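You operate a simulated robot arm through the tools that you are given. There is no shell and no other tool.

You run a simulated robot arm. Do the job below in one go: nothing can be reset, and whatever is moved stays where it is left.

JOB
Cap both ports of the listed blue case and push foam blocks on its ends.
Fine: the white list names the model; yellow caps and grey foam blocks pushed down till they hold.

The check looks at the end state, three seconds after you hand in, the way a careful person would. Anything else that was tipped, shoved, dropped, spilled or broken makes it a failure. A push-on lid holds only when it is set on centred and level and pressed home; a screw cap is set on level and turned clockwise until tight.

ROBOT AND FRAMES
A 6-joint arm with a two-finger parallel gripper, fixed in place. Base frame: the origin is at the foot of the arm, x ahead of it, y to its left, z up; the work surface is at about z = 0.8. Readings come in m, rad, newtons and seconds.
With the tool pointing down near the work surface it reaches from about 0.34 to 0.76 m from the base axis. Its first joint turns from -1.152 to 1.152 rad. Payload 2.45 kg.
Tool frame: the origin (TCP) lies between the finger pads and is the grasp point; the fingertips stand 0.024 m ahead of it; z points along the fingers, y is the line along which they close. Largest opening 0.068 m; finger width 0.017, thickness 0.01; the body of the gripper, 0.04 by 0.07 m, starts 0.041 m behind the TCP.
Orientation is told as [roll, pitch, yaw] about the base's x, y, z axes, in that order, counted from this pose: with the fingers straight down and closing along the base's y, the tool's x points along the base's -x, its y along +y and its z along -z.

CONTROLS
- The arm moves only by the tool move_arm. Its argument "steps" is a list of rows, each a list of 3 entries, a list of its own where there are three numbers: the opening, from 0 (shut) to 1 (fully open), then the shift along the base's x, y, z in units of 250 mm (1.0 is 250 mm), then the turn, a rotation vector about the base's x, y, z in units of 180 degrees (1.0 is 180 degrees). In form: [[fingers, [dx, dy, dz], [wx, wy, wz]], ...]. A call has 1 to 20 rows; each row is the pose to reach, as a shift and turn from the pose commanded when the call began. A call with a number of a shift or a turn outside -1 to 1 is refused whole. Rows are played at 5 a second. More than 0.05 m and 0.15 rad between two rows, or a gripper value outside its range, and nothing of the call is played. A pose out of reach is approached as far as the arm can. The call stops where the force on the tool passes 40 N (or 10 N more than at its start, if that is more) or the arm is blocked; 0.2 s more then pass. Each finger travels about 0.108 m/s and halts on what it meets, pressing with about 35 N; the grip force reading is that of the motor and also rises with nothing between the fingers. The clock runs only during rows and for 0.2 s after the last one: add rows that repeat a pose to give the fingers time. It gives the time, the measured TCP pose, the force on the tool (base axes), the opening and the grip force at its end, in the units of the frame above (readings bear some noise), with the torque about the TCP (base axes, N m) and any sound that the robot's microphone picked up, and new pictures: "pictures" is both (left out), scene, wrist or none.
- Cameras (640 x 400 px; columns grow to the right, rows downward): "scene" is fixed at [0.1651, 0.4113, 1.4739]; the picture's right is [-0.73, -0.68, 0.00], its down [-0.43, 0.46, -0.78] and it looks along [0.53, -0.57, -0.62] (base axes); focal length 326 px, centre (320, 200). "wrist" rides on the gripper at [0.084, 0.011, -0.075] in the tool frame; the picture's right is [-0.13, 0.99, 0.00], its down [-0.60, -0.08, -0.79] and it looks along [-0.79, -0.10, 0.61] (tool axes); focal length 251 px, centre (320, 200). There is no depth. A picture from a camera that has moved, and an enlarged one, comes with that camera's place and axes in the base frame and with its lens. The place of the scene camera against the robot may be out by one fixed shift of up to 0.025 m in any direction.
- zoom(camera, box): a new picture of the part [left, top, right, bottom] of that camera's present view, enlarged. It takes no simulated time.
- hand_in(): hands the job in; it is judged then, once.

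Nothing tells you positions but the pictures and the camera data. Unless the task says otherwise, let go and move clear before handing in.

The tools are called after "Call:" as a command line: name --argument value ..., lists and objects as JSON in quotes. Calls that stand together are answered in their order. move_arm: Moves the arm, as the interface text tells. Its arguments: {"type":"object","properties":{"steps":{"type":"array"},"pictures":{"type":"string","enum":["both","scene","wrist","none"]}},"required":["steps"]} The other tools are called the same way: zoom (camera, box) takes an enlarged picture of a part of a camera's view; hand_in () hands the job in.

At the start:

```text
clock: 0.0
tcp_pos: [0.4312, -0.0649, 1.1699]
tool_rot: [0.001, 0.001, -0.001]
wrist_force: [0.0, 0.5, 0.1]
wrist_torque: [0.0, -0.02, 0.03]
finger_gap: 0.068
finger_force: 0.0
```

scene: 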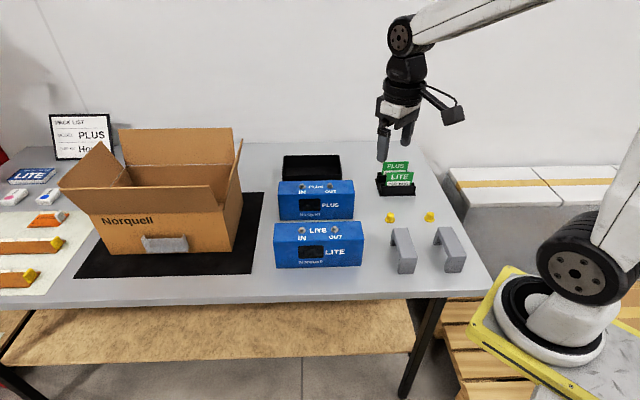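
wrist: 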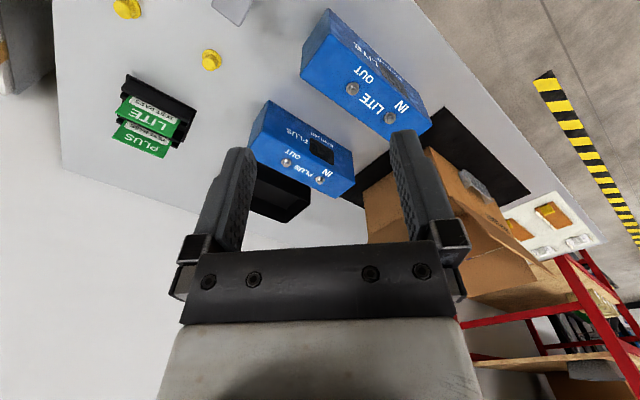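

I see a pack list naming PLUS, two blue cases (PLUS at the back, LITE in front), two yellow caps and two grey foam blocks. I'll zoom in to check the details before moving anything.

Call:
zoom --camera "scene" --box '[40, 105, 130, 165]'

Call:
zoom --camera "scene" --box '[260, 140, 380, 280]'

Call:
zoom --camera "scene" --box '[360, 150, 480, 280]'

Call:
zoom --camera "wrist" --box '[240, 80, 440, 220]'

Call:
zoom --camera "scene" --box '[0, 160, 90, 300]'

```text
6.67 times, centred on (85, 135) of scene
camera zoom: at [0.1651, 0.4113, 1.4739], right [-0.73, -0.68, 0.0], down [-0.43, 0.46, -0.78], along [0.53, -0.57, -0.62], focal length 2174 px, centre (1887, 633)
```

zoom: 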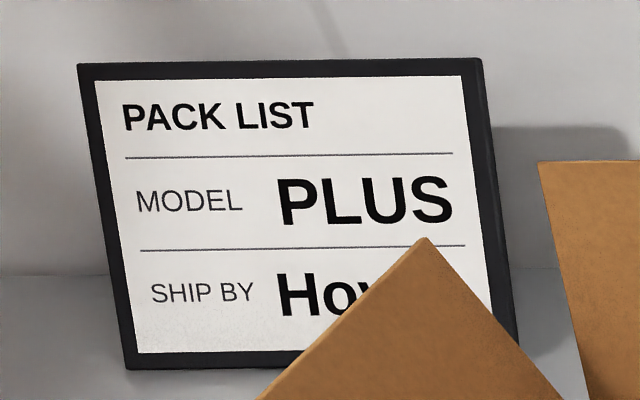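

```text
2.86 times, centred on (320, 210) of scene
camera zoom: at [0.1651, 0.4113, 1.4739], right [-0.73, -0.68, 0.0], down [-0.43, 0.46, -0.78], along [0.53, -0.57, -0.62], focal length 932 px, centre (320, 171)
```

zoom: 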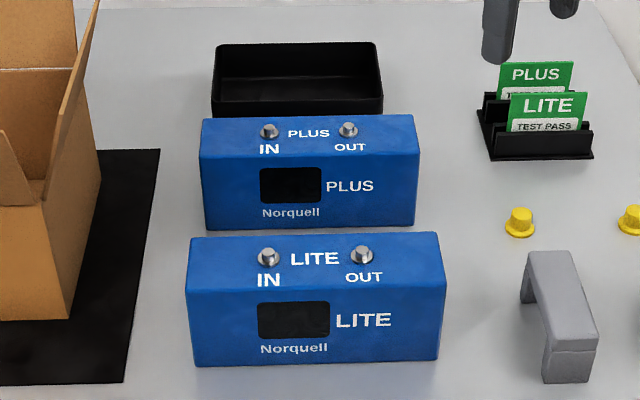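

```text
3.08 times, centred on (420, 215) of scene
camera zoom: at [0.1651, 0.4113, 1.4739], right [-0.73, -0.68, 0.0], down [-0.43, 0.46, -0.78], along [0.53, -0.57, -0.62], focal length 1004 px, centre (12, 154)
```

zoom: 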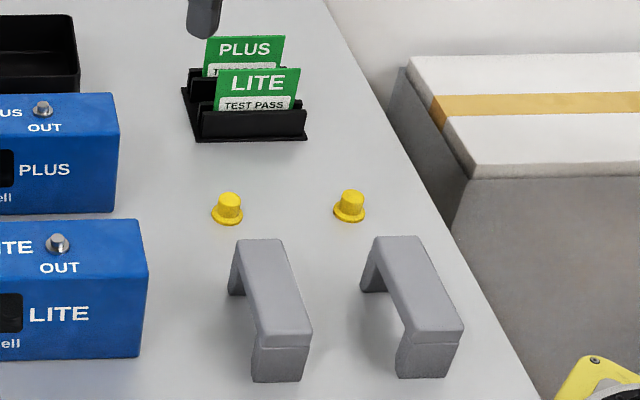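

```text
2.86 times, centred on (340, 150) of wrist
camera zoom: at [0.3471, -0.0521, 1.245], right [0.13, 0.99, 0.0], down [0.6, -0.08, 0.79], along [0.79, -0.1, -0.61], focal length 718 px, centre (263, 343)
```

zoom: 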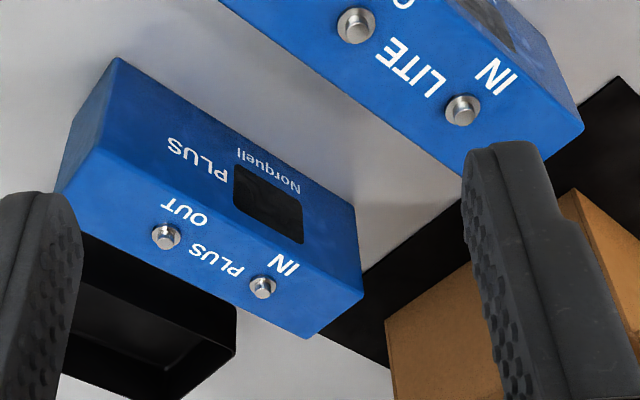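

```text
2.86 times, centred on (45, 230) of scene
camera zoom: at [0.1651, 0.4113, 1.4739], right [-0.73, -0.68, 0.0], down [-0.43, 0.46, -0.78], along [0.53, -0.57, -0.62], focal length 932 px, centre (1106, 114)
```

zoom: 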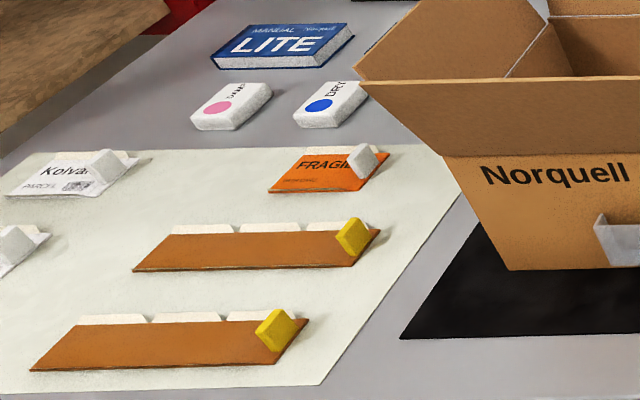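

The list says PLUS, so the rear blue case is the target, and the LITE case stays untouched. I'll shift the arm sideways to get a second wrist view for triangulating everything.

Call:
move_arm --steps '[[1, [0, -0.16, 0], [0, 0, 0]], [1, [0, -0.32, 0], [0, 0, 0]], [1, [0, -0.48, 0], [0, 0, 0]], [1, [0, -0.64, 0], [0, 0, 0]], [1, [0, -0.8, 0], [0, 0, 0]], [1, [0, -0.8, 0], [0, 0, 0]], [1, [0, -0.8, 0], [0, 0, 0]]]' --pictures "both"

```text
clock: 1.6
tcp_pos: [0.4312, -0.2649, 1.1707]
tool_rot: [-0.001, 0.0, 0.002]
wrist_force: [-0.6, 0.7, 0.2]
wrist_torque: [0.01, -0.01, 0.02]
finger_gap: 0.068
finger_force: 0.1
camera wrist: at [0.3479, -0.2528, 1.246], right [0.13, 0.99, 0.0], down [0.6, -0.08, 0.79], along [0.79, -0.1, -0.61], focal length 251 px, centre (320, 200)
```

scene: 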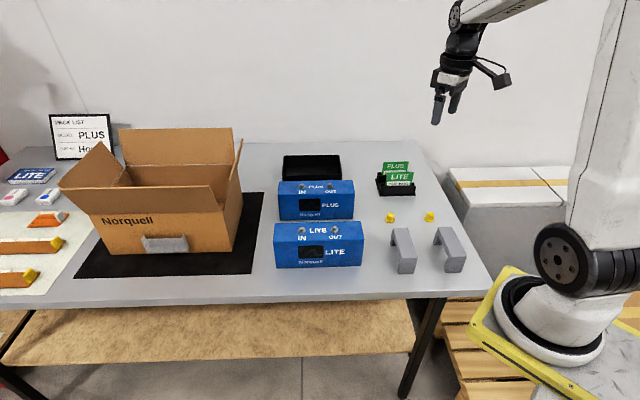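
wrist: 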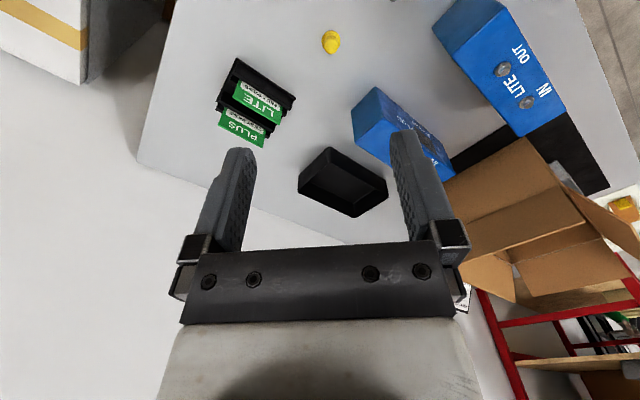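

Cap 1 sits near (0.51, -0.255). I'll turn the tool so its closing line matches the PLUS case's long axis and view the case from in front.

Call:
move_arm --steps '[[1, [0.013, 0.12, -0.047], [0, 0, -0.0326]], [1, [0.026, 0.24, -0.095], [0, 0, -0.0652]], [1, [0.039, 0.36, -0.142], [0, 0, -0.0979]], [1, [0.052, 0.48, -0.19], [0, 0, -0.1305]], [1, [0.065, 0.6, -0.237], [0, 0, -0.163]], [1, [0.078, 0.72, -0.285], [0, 0, -0.196]], [1, [0.091, 0.84, -0.33], [0, 0, -0.228]], [1, [0.104, 0.96, -0.38], [0, 0, -0.261]], [1, [0.104, 0.96, -0.38], [0, 0, -0.261]], [1, [0.104, 0.96, -0.38], [0, 0, -0.261]]]' --pictures "both"

```text
clock: 3.8
tcp_pos: [0.4569, -0.0235, 1.0758]
tool_rot: [0.0, 0.0, -0.821]
wrist_force: [-0.1, -0.6, 0.4]
wrist_torque: [-0.02, 0.0, 0.01]
finger_gap: 0.068
finger_force: 0.1
camera wrist: at [0.4081, 0.0473, 1.1498], right [0.81, 0.58, 0.0], down [0.35, -0.5, 0.79], along [0.46, -0.64, -0.61], focal length 251 px, centre (320, 200)
```

scene: 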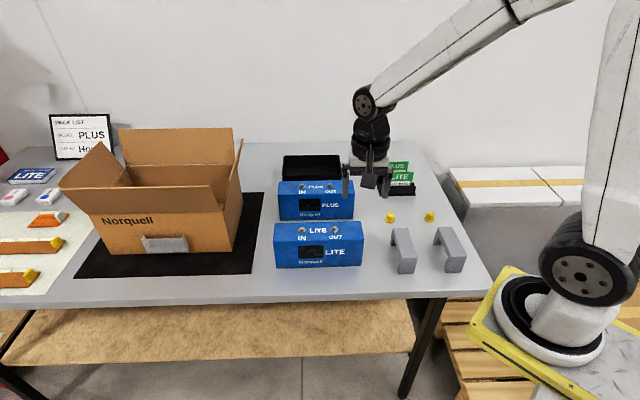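
wrist: 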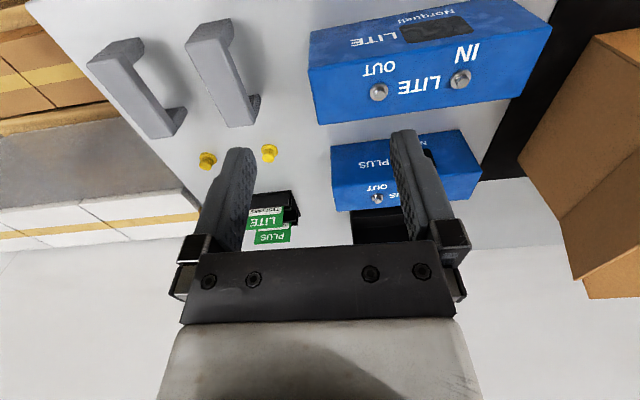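

I have a front view of both cases now. I'll zoom in for accurate pixel positions.

Call:
zoom --camera "wrist" --box '[300, 0, 560, 220]'

Call:
zoom --camera "wrist" --box '[70, 10, 300, 190]'

```text
1.82 times, centred on (430, 110) of wrist
camera zoom: at [0.4081, 0.0473, 1.1498], right [0.81, 0.58, 0.0], down [0.35, -0.5, 0.79], along [0.46, -0.64, -0.61], focal length 457 px, centre (120, 364)
```

zoom: 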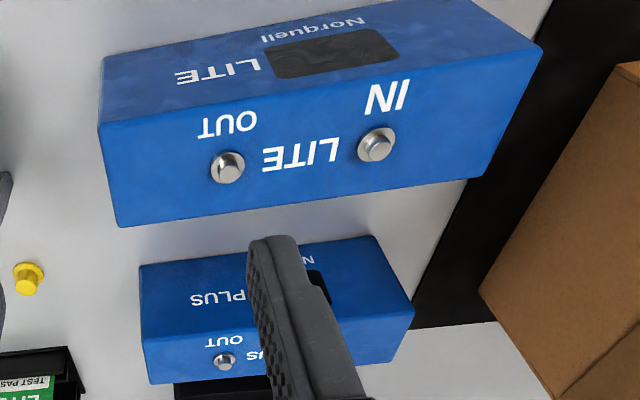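

```text
2.22 times, centred on (185, 100) of wrist
camera zoom: at [0.4081, 0.0473, 1.1498], right [0.81, 0.58, 0.0], down [0.35, -0.5, 0.79], along [0.46, -0.64, -0.61], focal length 559 px, centre (620, 422)
```

zoom: 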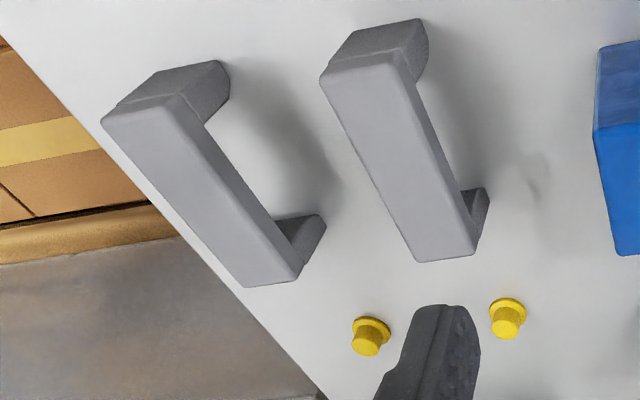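

Both foam blocks already lie parallel to the case's depth axis, which is convenient. I take the PLUS top to be at z≈0.91 with its ports near (0.655, -0.153) and (0.71, -0.10), so I'll hover over the case for an accurate close view.

Call:
move_arm --steps '[[1, [0.15, -0.067, 0], [0, 0, 0]], [1, [0.3, -0.134, 0], [0, 0, 0]], [1, [0.45, -0.2, 0], [0, 0, 0]], [1, [0.6, -0.268, 0], [0, 0, 0]], [1, [0.75, -0.335, 0], [0, 0, 0]], [1, [0.904, -0.404, -0.06], [0, 0, 0]], [1, [0.904, -0.404, -0.12], [0, 0, 0]], [1, [0.904, -0.404, -0.12], [0, 0, 0]], [1, [0.904, -0.404, -0.12], [0, 0, 0]]]' --pictures "both"

Call:
zoom --camera "wrist" --box '[160, 0, 480, 200]'

```text
clock: 5.8
tcp_pos: [0.6826, -0.1243, 1.0463]
tool_rot: [-0.001, 0.0, -0.819]
wrist_force: [0.9, 1.5, 0.1]
wrist_torque: [0.02, 0.01, 0.01]
finger_gap: 0.0683
finger_force: 0.0
camera wrist: at [0.6336, -0.0544, 1.1202], right [0.81, 0.58, 0.0], down [0.36, -0.49, 0.79], along [0.46, -0.64, -0.61], focal length 251 px, centre (320, 200)
```

scene: 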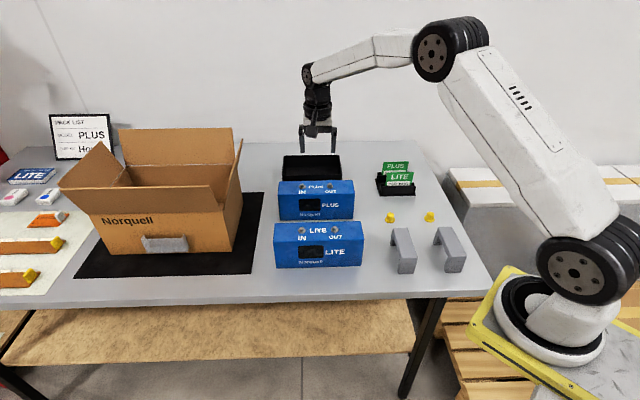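
wrist: 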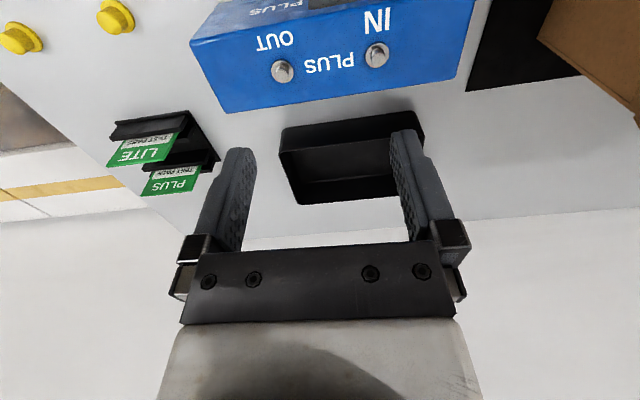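

```text
2.00 times, centred on (320, 100) of wrist
camera zoom: at [0.6336, -0.0544, 1.1202], right [0.81, 0.58, 0.0], down [0.36, -0.49, 0.79], along [0.46, -0.64, -0.61], focal length 503 px, centre (320, 400)
```

zoom: 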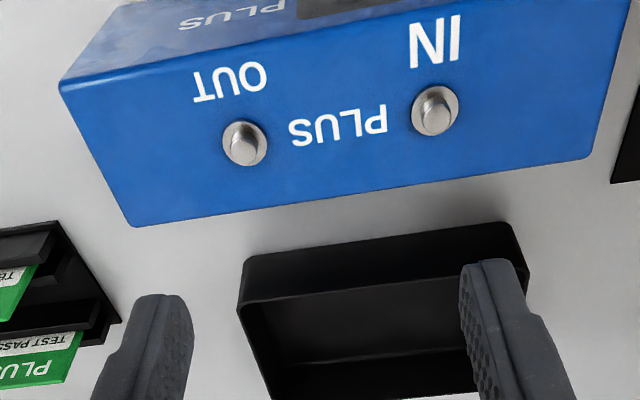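

The PLUS case measures about 0.208 × 0.061 m, at 45° in the base frame, with its top at z≈0.905. The OUT port is near (0.667, -0.159) and the IN port near (0.723, -0.103). Next I'll view the foam blocks and caps close up.

Call:
move_arm --steps '[[1, [-0.16, -0.04, 0], [0, 0, 0.0055]], [1, [-0.32, -0.08, 0], [0, 0, 0.011]], [1, [-0.48, -0.12, 0], [0, 0, 0.011]], [1, [-0.64, -0.16, 0], [0, 0, 0.011]], [1, [-0.8, -0.2, 0], [0, 0, 0.011]], [1, [-0.96, -0.24, -0.06], [0, 0, 0.011]], [1, [-1, -0.24, -0.16], [0, 0, 0.011]], [1, [-1, -0.24, -0.16], [0, 0, 0.011]], [1, [-1, -0.24, -0.16], [0, 0, 0.011]]]' --pictures "both"

Call:
zoom --camera "wrist" --box '[0, 0, 400, 250]'

Call:
zoom --camera "wrist" --box '[200, 0, 440, 150]'

```text
clock: 7.8
tcp_pos: [0.433, -0.1862, 1.0051]
tool_rot: [-0.001, -0.001, -0.785]
wrist_force: [0.3, -0.6, 0.4]
wrist_torque: [-0.01, -0.02, -0.01]
finger_gap: 0.068
finger_force: 0.1
camera wrist: at [0.3812, -0.1174, 1.0788], right [0.79, 0.61, 0.0], down [0.37, -0.48, 0.79], along [0.48, -0.63, -0.61], focal length 251 px, centre (320, 200)
```

scene: 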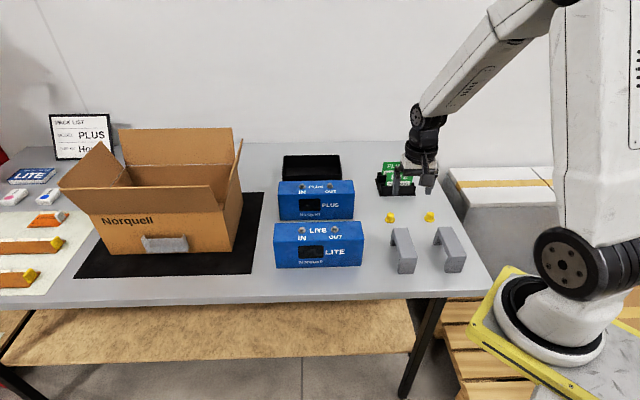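
wrist: 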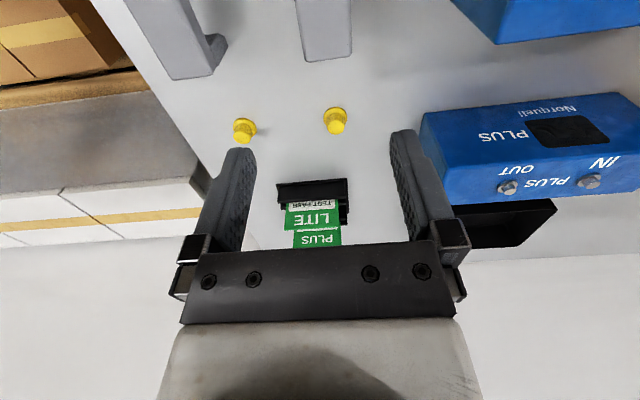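

```text
1.60 times, centred on (200, 125) of wrist
camera zoom: at [0.3812, -0.1174, 1.0788], right [0.79, 0.61, 0.0], down [0.37, -0.48, 0.79], along [0.48, -0.63, -0.61], focal length 402 px, centre (512, 320)
```

zoom: 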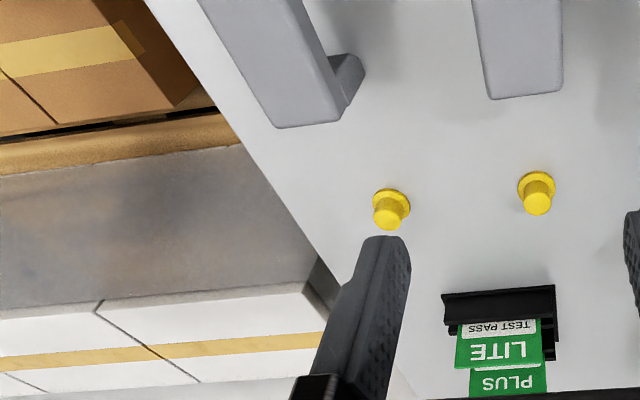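

```text
2.67 times, centred on (320, 75) of wrist
camera zoom: at [0.3812, -0.1174, 1.0788], right [0.79, 0.61, 0.0], down [0.37, -0.48, 0.79], along [0.48, -0.63, -0.61], focal length 670 px, centre (320, 533)
```

zoom: 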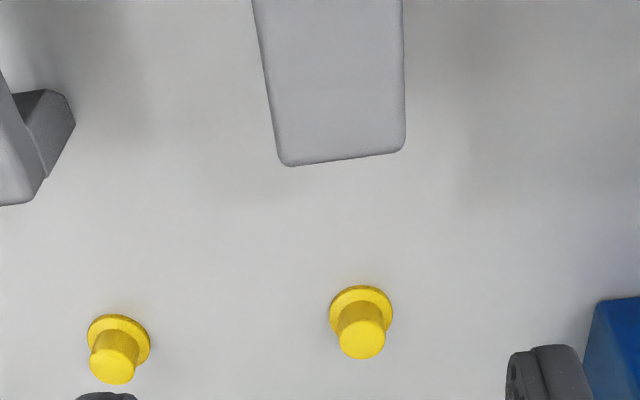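

Caps are at about (0.512, -0.257) and (0.427, -0.342), with their brims flat on the table and crowns about 21 mm wide. I'll back off a little to see the whole of foam 1.

Call:
move_arm --steps '[[1, [-0.1, 0.12, 0], [0, 0, 0]], [1, [-0.2, 0.24, 0], [0, 0, 0]], [1, [-0.2, 0.24, 0], [0, 0, 0]], [1, [-0.2, 0.24, 0], [0, 0, 0]]]' --pictures "wrist"

Call:
zoom --camera "wrist" --box '[140, 0, 460, 200]'

```text
clock: 8.8
tcp_pos: [0.3826, -0.1259, 1.0055]
tool_rot: [0.001, 0.0, -0.787]
wrist_force: [0.2, 0.0, -0.3]
wrist_torque: [0.03, 0.01, 0.03]
finger_gap: 0.068
finger_force: 0.0
camera wrist: at [0.3312, -0.0569, 1.0789], right [0.79, 0.61, 0.0], down [0.37, -0.48, 0.79], along [0.48, -0.63, -0.61], focal length 251 px, centre (320, 200)
```

wrist: 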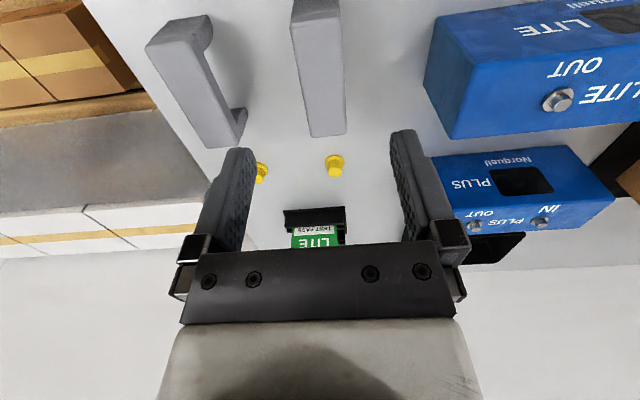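

```text
2.00 times, centred on (300, 100) of wrist
camera zoom: at [0.3312, -0.0569, 1.0789], right [0.79, 0.61, 0.0], down [0.37, -0.48, 0.79], along [0.48, -0.63, -0.61], focal length 503 px, centre (360, 400)
```

zoom: 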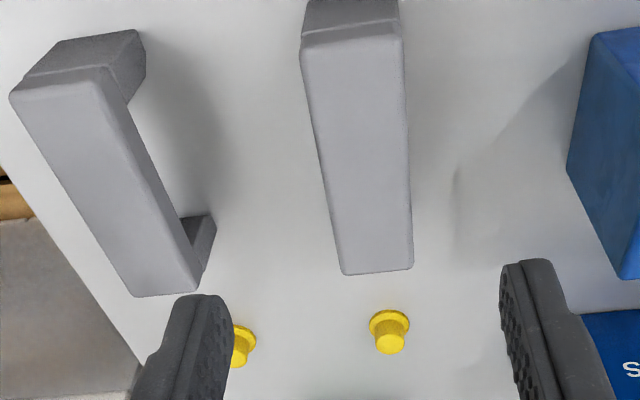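

Foam 1 is centred near (0.408, -0.153) and foam 2 near (0.323, -0.238), both aligned to the 45° frame, about 40 mm wide with a fairly thin beam. I'll close the fingers and touch foam 1's top gently to get its exact height.

Call:
move_arm --steps '[[0.6, [0.05, -0.054, 0], [0, 0, 0]], [0.2, [0.099, -0.108, 0], [0, 0, 0]], [0, [0.099, -0.108, -0.15], [0, 0, 0]], [0, [0.099, -0.108, -0.3], [0, 0, 0]], [0, [0.099, -0.108, -0.4], [0, 0, 0]], [0, [0.099, -0.108, -0.44], [0, 0, 0]], [0, [0.099, -0.108, -0.44], [0, 0, 0]]]' --pictures "both"

```text
clock: 10.4
tcp_pos: [0.4081, -0.1527, 0.8945]
tool_rot: [0.001, -0.001, -0.785]
wrist_force: [1.0, -0.7, 0.0]
wrist_torque: [0.02, 0.0, 0.01]
finger_gap: 0.0002
finger_force: 23.3
camera wrist: at [0.357, -0.0835, 0.9695], right [0.79, 0.61, 0.0], down [0.37, -0.48, 0.79], along [0.48, -0.63, -0.61], focal length 251 px, centre (320, 200)
```

scene: 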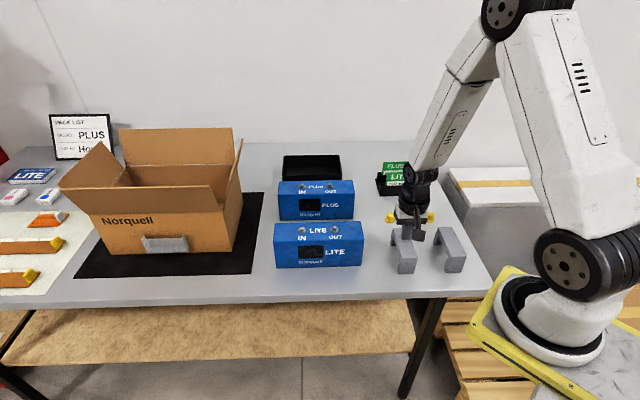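
wrist: 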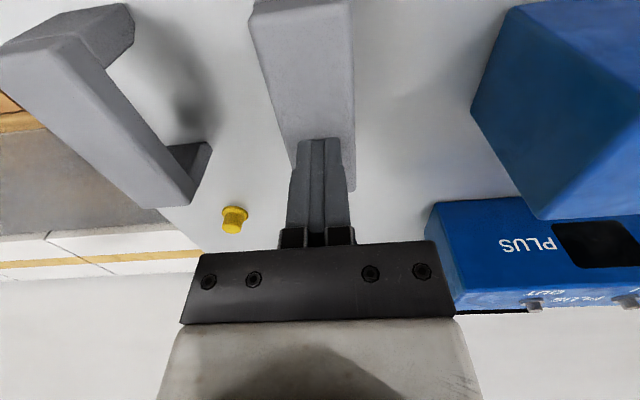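

Fingertips are just above foam 1 at about z 0.871. I'll step down carefully until I read contact.

Call:
move_arm --steps '[[0, [0, 0, -0.016], [0, 0, 0]], [0, [0, 0, -0.016], [0, 0, 0]]]' --pictures "none"

Call:
move_arm --steps '[[0, [0, 0, -0.01], [0, 0, 0]], [0, [0, 0, -0.01], [0, 0, 0]]]' --pictures "none"

Call:
move_arm --steps '[[0, [0, 0, -0.01], [0, 0, 0]], [0, [0, 0, -0.01], [0, 0, 0]]]' --pictures "none"

```text
clock: 11.0
tcp_pos: [0.4076, -0.152, 0.8903]
tool_rot: [-0.001, 0.0, -0.786]
wrist_force: [0.4, -0.5, 0.0]
wrist_torque: [-0.03, 0.01, 0.0]
finger_gap: 0.0001
finger_force: 23.9
```

```text
clock: 11.6
tcp_pos: [0.4086, -0.1533, 0.8884]
tool_rot: [0.0, 0.0, -0.786]
wrist_force: [0.2, 0.5, -0.4]
wrist_torque: [-0.03, 0.02, 0.02]
finger_gap: 0.0
finger_force: 23.5
```

```text
clock: 12.2
tcp_pos: [0.4088, -0.1524, 0.8861]
tool_rot: [0.0, 0.001, -0.785]
wrist_force: [-0.1, -0.1, 0.3]
wrist_torque: [-0.01, -0.04, -0.01]
finger_gap: 0.0
finger_force: 23.3
```

No contact yet with the tips at z≈0.862, so I'll keep going in 2 mm steps.

Call:
move_arm --steps '[[0, [0, 0, -0.008], [0, 0, 0]], [0, [0, 0, -0.008], [0, 0, 0]]]' --pictures "none"

Call:
move_arm --steps '[[0, [0, 0, -0.008], [0, 0, 0]], [0, [0, 0, -0.008], [0, 0, 0]]]' --pictures "wrist"

```text
clock: 12.8
tcp_pos: [0.4076, -0.153, 0.8861]
tool_rot: [0.0, -0.003, -0.783]
wrist_force: [-3.8, 5.2, 26.1]
wrist_torque: [0.11, 0.13, 0.01]
finger_gap: 0.0002
finger_force: 23.5
```

```text
clock: 13.1
tcp_pos: [0.4083, -0.1527, 0.8857]
tool_rot: [-0.001, -0.002, -0.784]
wrist_force: [-5.0, 3.2, 16.7]
wrist_torque: [0.09, 0.11, 0.0]
finger_gap: 0.0
finger_force: 23.6
stopped in row 1: the force on the tool passed its limit at 46 N (the readings are from after the stop); the commanded pose is now the measured one
camera wrist: at [0.3566, -0.0842, 0.9601], right [0.79, 0.61, 0.0], down [0.37, -0.48, 0.79], along [0.48, -0.63, -0.61], focal length 251 px, centre (320, 200)
```

wrist: 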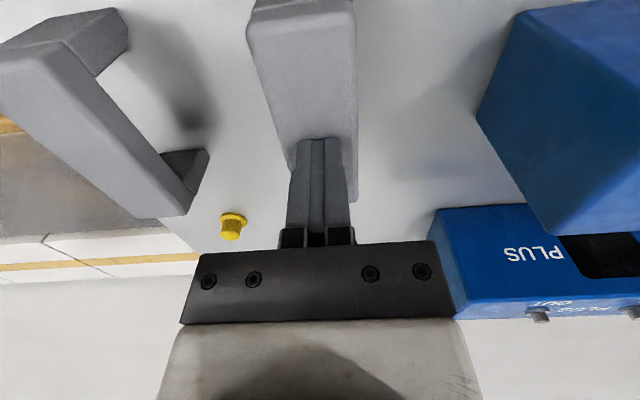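

Contact was at tip z≈0.862, so that is the foam top. I'll lift, and look at the beam thickness on foam 2.

Call:
move_arm --steps '[[0, [0, 0, 0.08], [0, 0, 0]], [0.5, [0, 0, 0.1], [0, 0, 0]], [1, [0, 0, 0.1], [0, 0, 0]], [1, [0, 0, 0.1], [0, 0, 0]]]' --pictures "both"

Call:
zoom --camera "wrist" --box '[0, 0, 220, 240]'

Call:
zoom --camera "scene" --box '[380, 210, 480, 280]'

```text
clock: 14.1
tcp_pos: [0.4092, -0.153, 0.9104]
tool_rot: [0.001, -0.001, -0.784]
wrist_force: [-0.9, -1.0, 0.4]
wrist_torque: [0.0, 0.03, 0.02]
finger_gap: 0.0678
finger_force: 0.0
camera wrist: at [0.3575, -0.0843, 0.9847], right [0.79, 0.61, 0.0], down [0.37, -0.48, 0.79], along [0.49, -0.63, -0.61], focal length 251 px, centre (320, 200)
```

scene: 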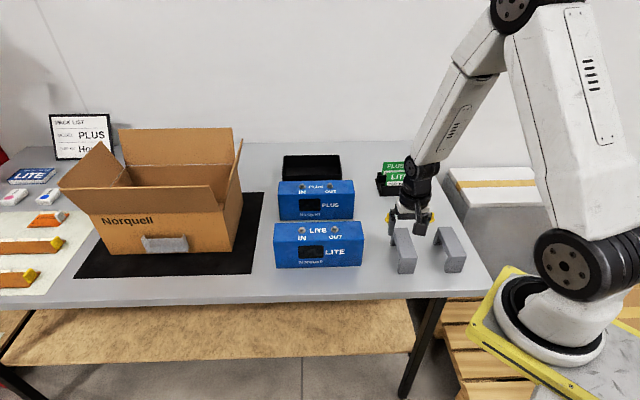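
wrist: 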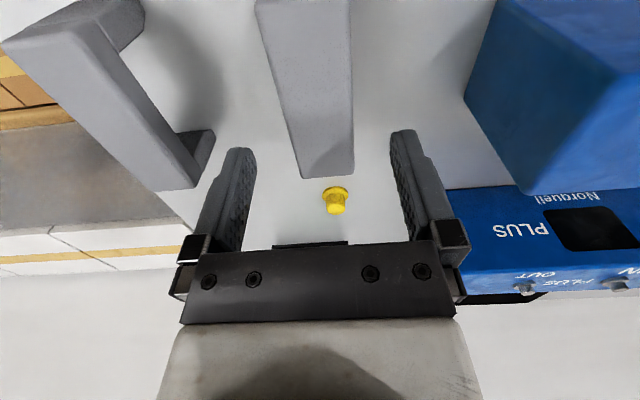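

```text
1.67 times, centred on (110, 120) of wrist
camera zoom: at [0.3575, -0.0843, 0.9847], right [0.79, 0.61, 0.0], down [0.37, -0.48, 0.79], along [0.49, -0.63, -0.61], focal length 419 px, centre (670, 333)
```

zoom: 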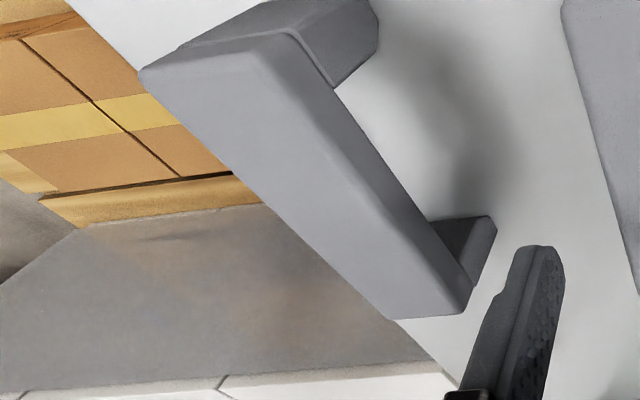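

```text
5.71 times, centred on (430, 245) of scene
camera zoom: at [0.1651, 0.4113, 1.4739], right [-0.73, -0.68, 0.0], down [-0.43, 0.46, -0.78], along [0.53, -0.57, -0.62], focal length 1864 px, centre (-309, -57)
```

zoom: 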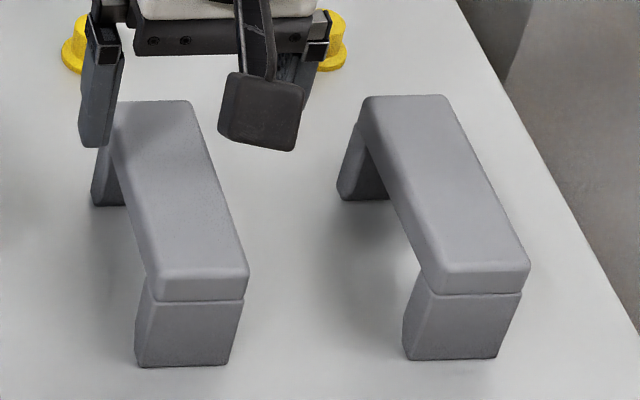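

The slab part of the foam is roughly 15 mm thick with legs below it. I'll grip foam 1 at the centre of its beam with the fingertips about 11 mm below its top.

Call:
move_arm --steps '[[1, [-0.0076, 0.005, -0.05], [0, 0, 0]], [1, [-0.0076, 0.005, -0.1], [0, 0, 0]], [1, [-0.0076, 0.005, -0.145], [0, 0, 0]], [1, [-0.0076, 0.005, -0.145], [0, 0, 0]], [0.5, [-0.0076, 0.005, -0.145], [0, 0, 0]], [0.3, [-0.0076, 0.005, -0.145], [0, 0, 0]], [0.3, [-0.0076, 0.005, -0.145], [0, 0, 0]], [0.3, [-0.0076, 0.005, -0.145], [0, 0, 0]]]' --pictures "both"

Call:
zoom --camera "wrist" --box '[200, 50, 440, 250]'

```text
clock: 15.9
tcp_pos: [0.4058, -0.1516, 0.8742]
tool_rot: [-0.002, -0.001, -0.783]
wrist_force: [-0.6, 0.7, 0.0]
wrist_torque: [0.01, 0.02, 0.02]
finger_gap: 0.0388
finger_force: 34.9
camera wrist: at [0.3551, -0.0832, 0.9483], right [0.79, 0.61, 0.0], down [0.37, -0.48, 0.79], along [0.49, -0.63, -0.61], focal length 251 px, centre (320, 200)
```

scene: 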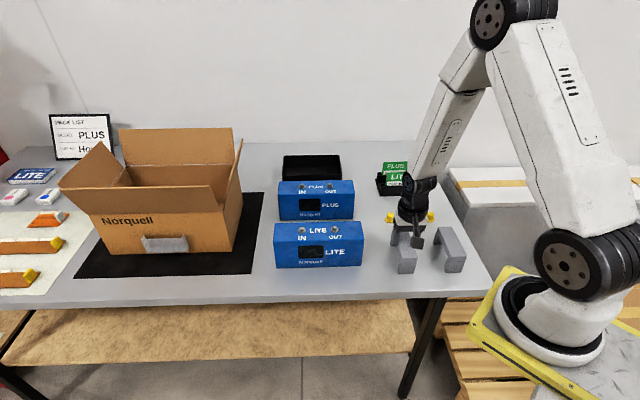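
wrist: 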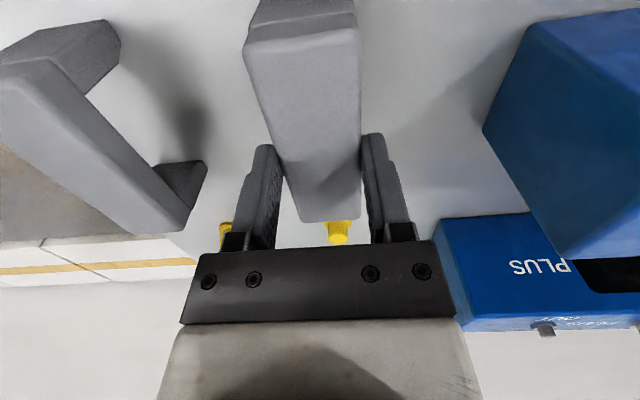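

```text
2.00 times, centred on (320, 150) of wrist
camera zoom: at [0.3551, -0.0832, 0.9483], right [0.79, 0.61, 0.0], down [0.37, -0.48, 0.79], along [0.49, -0.63, -0.61], focal length 503 px, centre (320, 300)
```

zoom: 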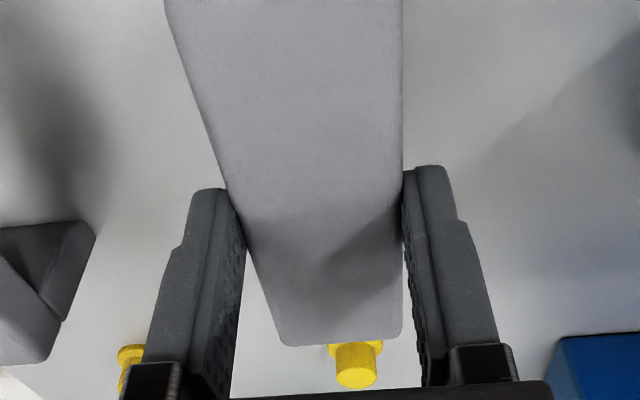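

Foam 1 is gripped at 39 mm and centred. I'll lift it well clear and carry it toward the PLUS case's IN end.

Call:
move_arm --steps '[[0.3, [0, 0, 0.12], [0, 0, 0]], [0.3, [0, 0, 0.28], [0, 0, 0]], [0.3, [0, 0, 0.44], [0, 0, 0]], [0.3, [0, 0, 0.6], [0, 0, 0]], [0.3, [0, 0, 0.76], [0, 0, 0]], [0.3, [0.15, 0.02, 0.78], [0, 0, 0]], [0.3, [0.3, 0.04, 0.78], [0, 0, 0]], [0.3, [0.45, 0.06, 0.78], [0, 0, 0]], [0.3, [0.6, 0.08, 0.78], [0, 0, 0]], [0.3, [0.75, 0.1, 0.78], [0, 0, 0]], [0.3, [0.9, 0.12, 0.78], [0, 0, 0]], [0.3, [0.9, 0.12, 0.78], [0, 0, 0]]]' --pictures "both"

```text
clock: 18.5
tcp_pos: [0.6323, -0.1223, 1.0687]
tool_rot: [0.001, -0.003, -0.783]
wrist_force: [1.0, -0.3, -0.4]
wrist_torque: [-0.03, 0.0, -0.01]
finger_gap: 0.0385
finger_force: 35.1
camera wrist: at [0.5804, -0.0528, 1.1433], right [0.79, 0.61, 0.0], down [0.37, -0.48, 0.79], along [0.48, -0.63, -0.61], focal length 251 px, centre (320, 200)
```

scene: 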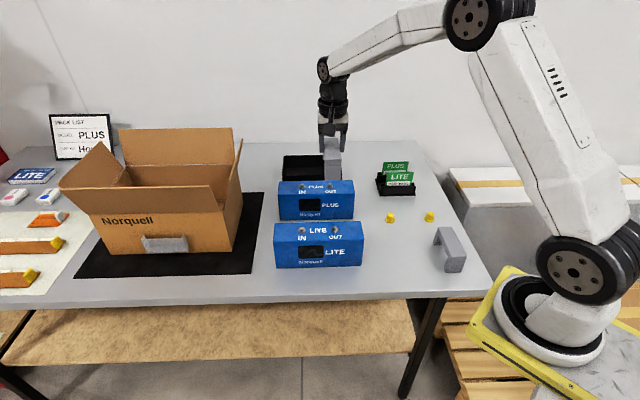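
wrist: 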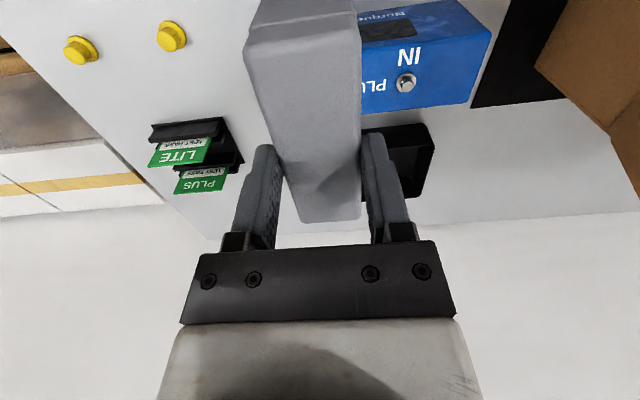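

The IN end of the case shows its end face at about u=0.505 along the 45° axis. I'll move the foam over that end, still high, and check alignment and reach.

Call:
move_arm --steps '[[0.3, [0.125, 0.05, 0], [0, 0, 0]], [0.3, [0.25, 0.1, 0], [0, 0, 0]], [0.3, [0.375, 0.155, 0], [0, 0, 0]], [0.3, [0.496, 0.205, 0], [0, 0, 0]], [0.3, [0.496, 0.205, 0], [0, 0, 0]], [0.3, [0.496, 0.205, 0], [0, 0, 0]]]' --pictures "both"

Call:
zoom --camera "scene" --box '[230, 100, 390, 230]'

```text
clock: 19.9
tcp_pos: [0.7555, -0.0707, 1.0688]
tool_rot: [0.002, -0.001, -0.785]
wrist_force: [0.4, 0.3, -0.3]
wrist_torque: [0.02, -0.03, 0.0]
finger_gap: 0.0386
finger_force: 35.0
camera wrist: at [0.7047, -0.0019, 1.1437], right [0.79, 0.61, 0.0], down [0.37, -0.48, 0.79], along [0.48, -0.63, -0.61], focal length 251 px, centre (320, 200)
```

scene: 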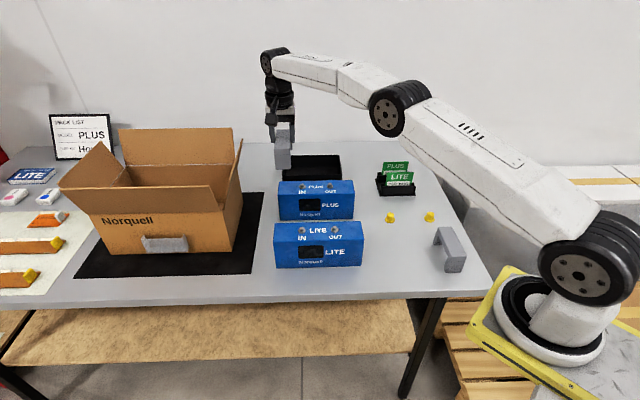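
wrist: 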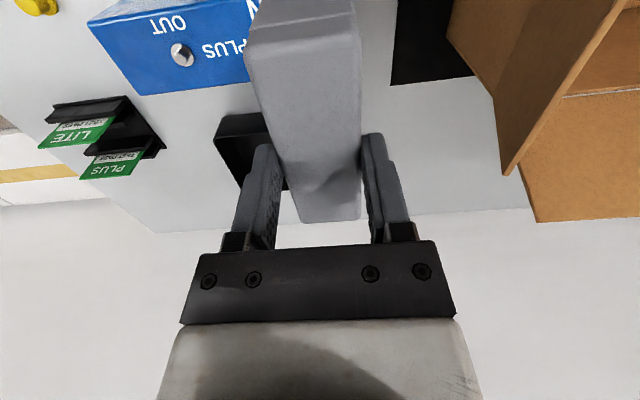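

```text
3.08 times, centred on (310, 165) of scene
camera zoom: at [0.1651, 0.4113, 1.4739], right [-0.73, -0.68, 0.0], down [-0.43, 0.46, -0.78], along [0.53, -0.57, -0.62], focal length 1004 px, centre (351, 308)
```

zoom: 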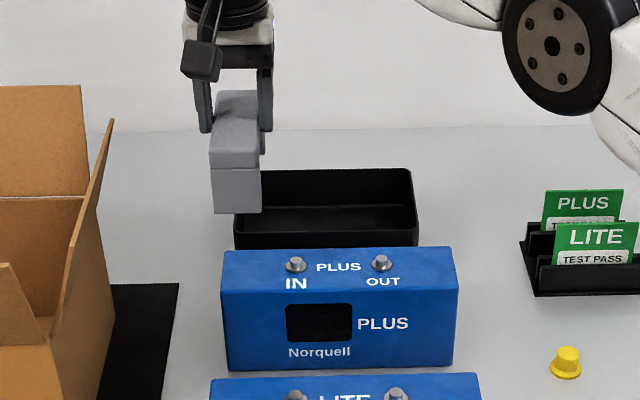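

Reach is fine here. I'll lower until the legs are about 15 mm above the case top and check alignment again.

Call:
move_arm --steps '[[0.3, [0, 0, -0.1], [0, 0, 0]], [0.3, [0, 0, -0.2], [0, 0, 0]], [0.3, [0, 0, -0.298], [0, 0, 0]], [0.3, [0, 0, -0.298], [0, 0, 0]], [0.3, [0, 0, -0.298], [0, 0, 0]]]' --pictures "both"

Call:
zoom --camera "scene" --box '[250, 120, 370, 230]'

Call:
zoom --camera "wrist" --box '[60, 0, 460, 250]'

```text
clock: 21.1
tcp_pos: [0.7546, -0.0702, 0.9947]
tool_rot: [0.0, -0.001, -0.783]
wrist_force: [0.2, -0.2, -0.4]
wrist_torque: [-0.02, -0.05, -0.01]
finger_gap: 0.0388
finger_force: 35.1
camera wrist: at [0.7043, -0.0015, 1.0683], right [0.79, 0.61, 0.0], down [0.37, -0.48, 0.79], along [0.49, -0.63, -0.61], focal length 251 px, centre (320, 200)
```

scene: 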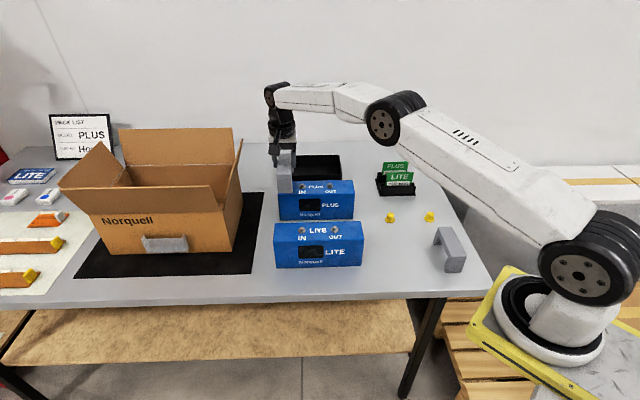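
wrist: 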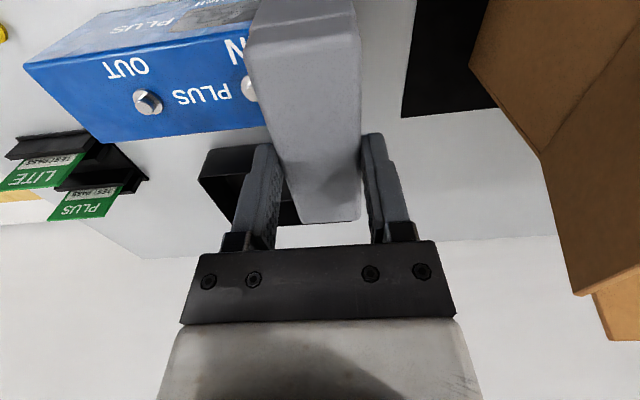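

```text
3.64 times, centred on (310, 175) of scene
camera zoom: at [0.1651, 0.4113, 1.4739], right [-0.73, -0.68, 0.0], down [-0.43, 0.46, -0.78], along [0.53, -0.57, -0.62], focal length 1186 px, centre (356, 291)
```

zoom: 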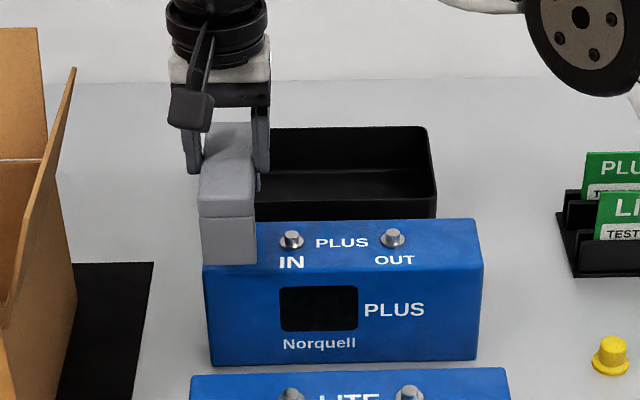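

```text
1.60 times, centred on (260, 125) of wrist
camera zoom: at [0.7043, -0.0015, 1.0683], right [0.79, 0.61, 0.0], down [0.37, -0.48, 0.79], along [0.49, -0.63, -0.61], focal length 402 px, centre (416, 320)
```

zoom: 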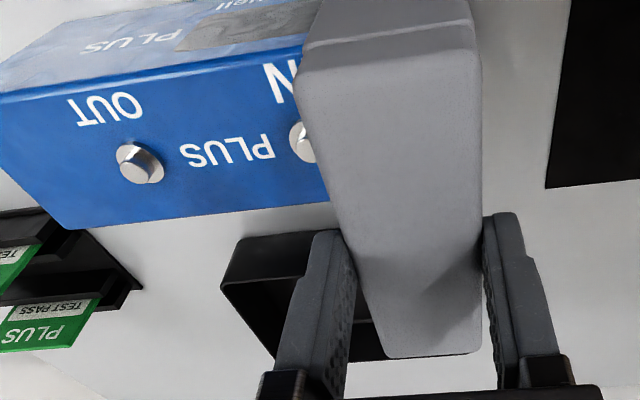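

Alignment looks good along the case; I'll nudge it 2 mm toward the front in depth and lower it so the legs start to straddle the case, watching the force.

Call:
move_arm --steps '[[0.3, [-0.005, 0.005, -0.02], [0, 0, 0]], [0.3, [-0.005, 0.005, -0.04], [0, 0, 0]], [0.3, [-0.005, 0.005, -0.06], [0, 0, 0]], [0.3, [-0.005, 0.005, -0.08], [0, 0, 0]], [0.3, [-0.005, 0.005, -0.08], [0, 0, 0]]]' --pictures "both"

Call:
zoom --camera "scene" --box '[250, 120, 370, 230]'

```text
clock: 22.3
tcp_pos: [0.7551, -0.0688, 0.9739]
tool_rot: [0.001, -0.002, -0.783]
wrist_force: [-0.2, -0.8, -0.3]
wrist_torque: [0.0, -0.01, 0.02]
finger_gap: 0.0388
finger_force: 34.9
camera wrist: at [0.7031, -0.0007, 1.0483], right [0.79, 0.61, 0.0], down [0.37, -0.48, 0.79], along [0.49, -0.63, -0.61], focal length 251 px, centre (320, 200)
```

scene: 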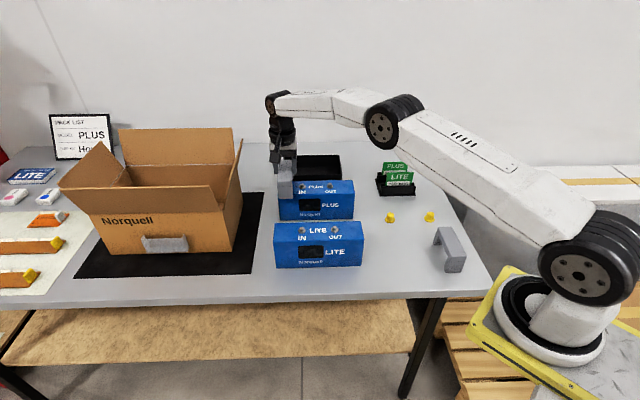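
wrist: 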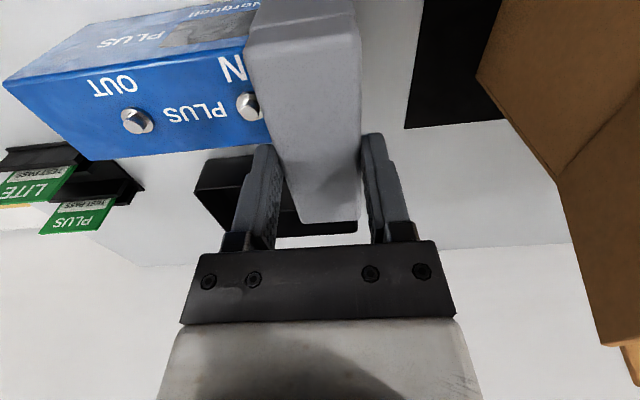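

```text
3.64 times, centred on (310, 175) of scene
camera zoom: at [0.1651, 0.4113, 1.4739], right [-0.73, -0.68, 0.0], down [-0.43, 0.46, -0.78], along [0.53, -0.57, -0.62], focal length 1186 px, centre (356, 291)
```

zoom: 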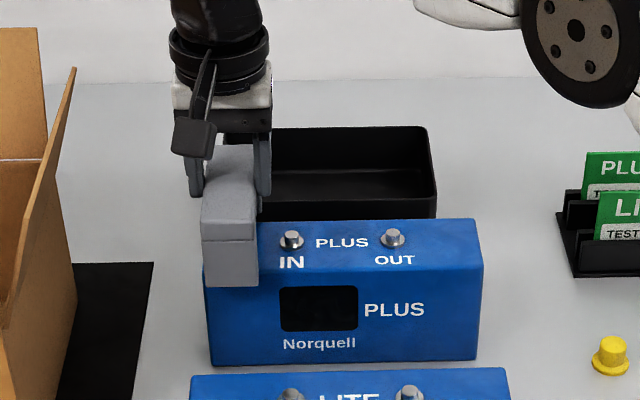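

No contact force yet; continuing down in small stages.

Call:
move_arm --steps '[[0.3, [0, 0, -0.016], [0, 0, 0]], [0.3, [0, 0, -0.032], [0, 0, 0]], [0.3, [0, 0, -0.032], [0, 0, 0]]]' --pictures "none"

Call:
move_arm --steps '[[0.3, [0, 0, -0.016], [0, 0, 0]], [0.3, [0, 0, -0.032], [0, 0, 0]], [0.3, [0, 0, -0.032], [0, 0, 0]]]' --pictures "both"

Call:
zoom --camera "scene" --box '[250, 120, 370, 230]'

```text
clock: 23.1
tcp_pos: [0.7539, -0.0683, 0.9647]
tool_rot: [-0.001, -0.001, -0.784]
wrist_force: [0.7, -1.1, -1.0]
wrist_torque: [0.01, -0.01, 0.04]
finger_gap: 0.0387
finger_force: 35.2
```

```text
clock: 23.9
tcp_pos: [0.7541, -0.069, 0.9593]
tool_rot: [0.0, -0.003, -0.783]
wrist_force: [0.2, -0.2, 0.4]
wrist_torque: [-0.01, -0.02, 0.04]
finger_gap: 0.0387
finger_force: 35.4
camera wrist: at [0.7028, -0.0007, 1.033], right [0.79, 0.61, 0.0], down [0.37, -0.48, 0.79], along [0.49, -0.63, -0.61], focal length 251 px, centre (320, 200)
```

scene: 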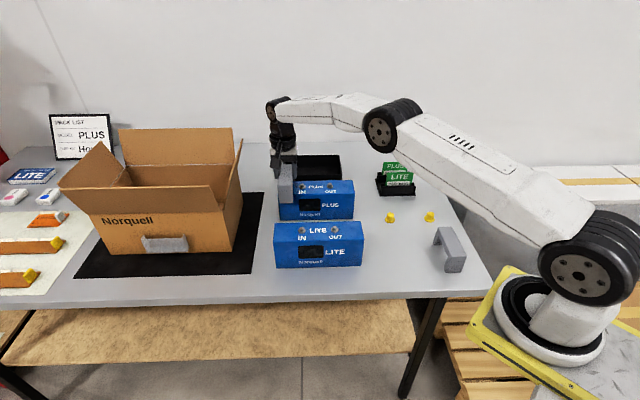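
wrist: 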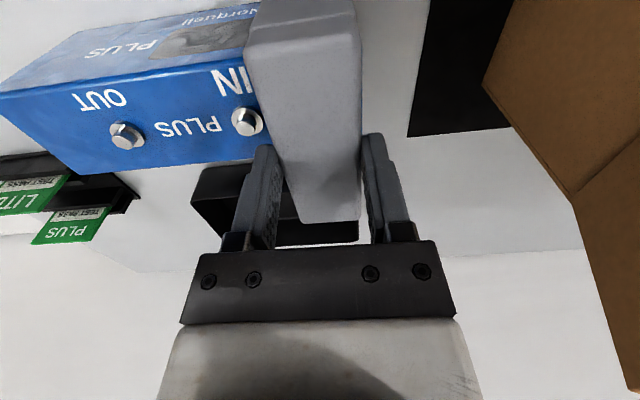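

```text
3.64 times, centred on (310, 175) of scene
camera zoom: at [0.1651, 0.4113, 1.4739], right [-0.73, -0.68, 0.0], down [-0.43, 0.46, -0.78], along [0.53, -0.57, -0.62], focal length 1186 px, centre (356, 291)
```

zoom: 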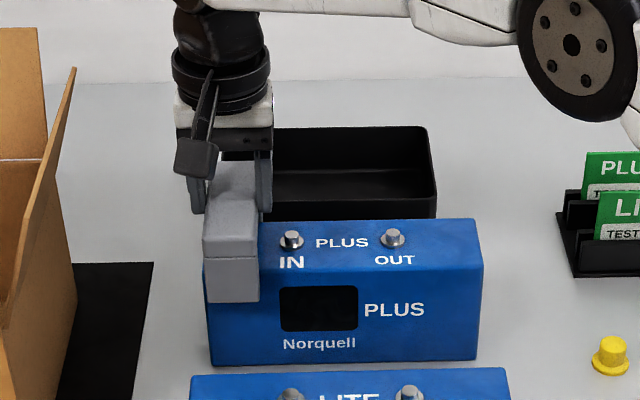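

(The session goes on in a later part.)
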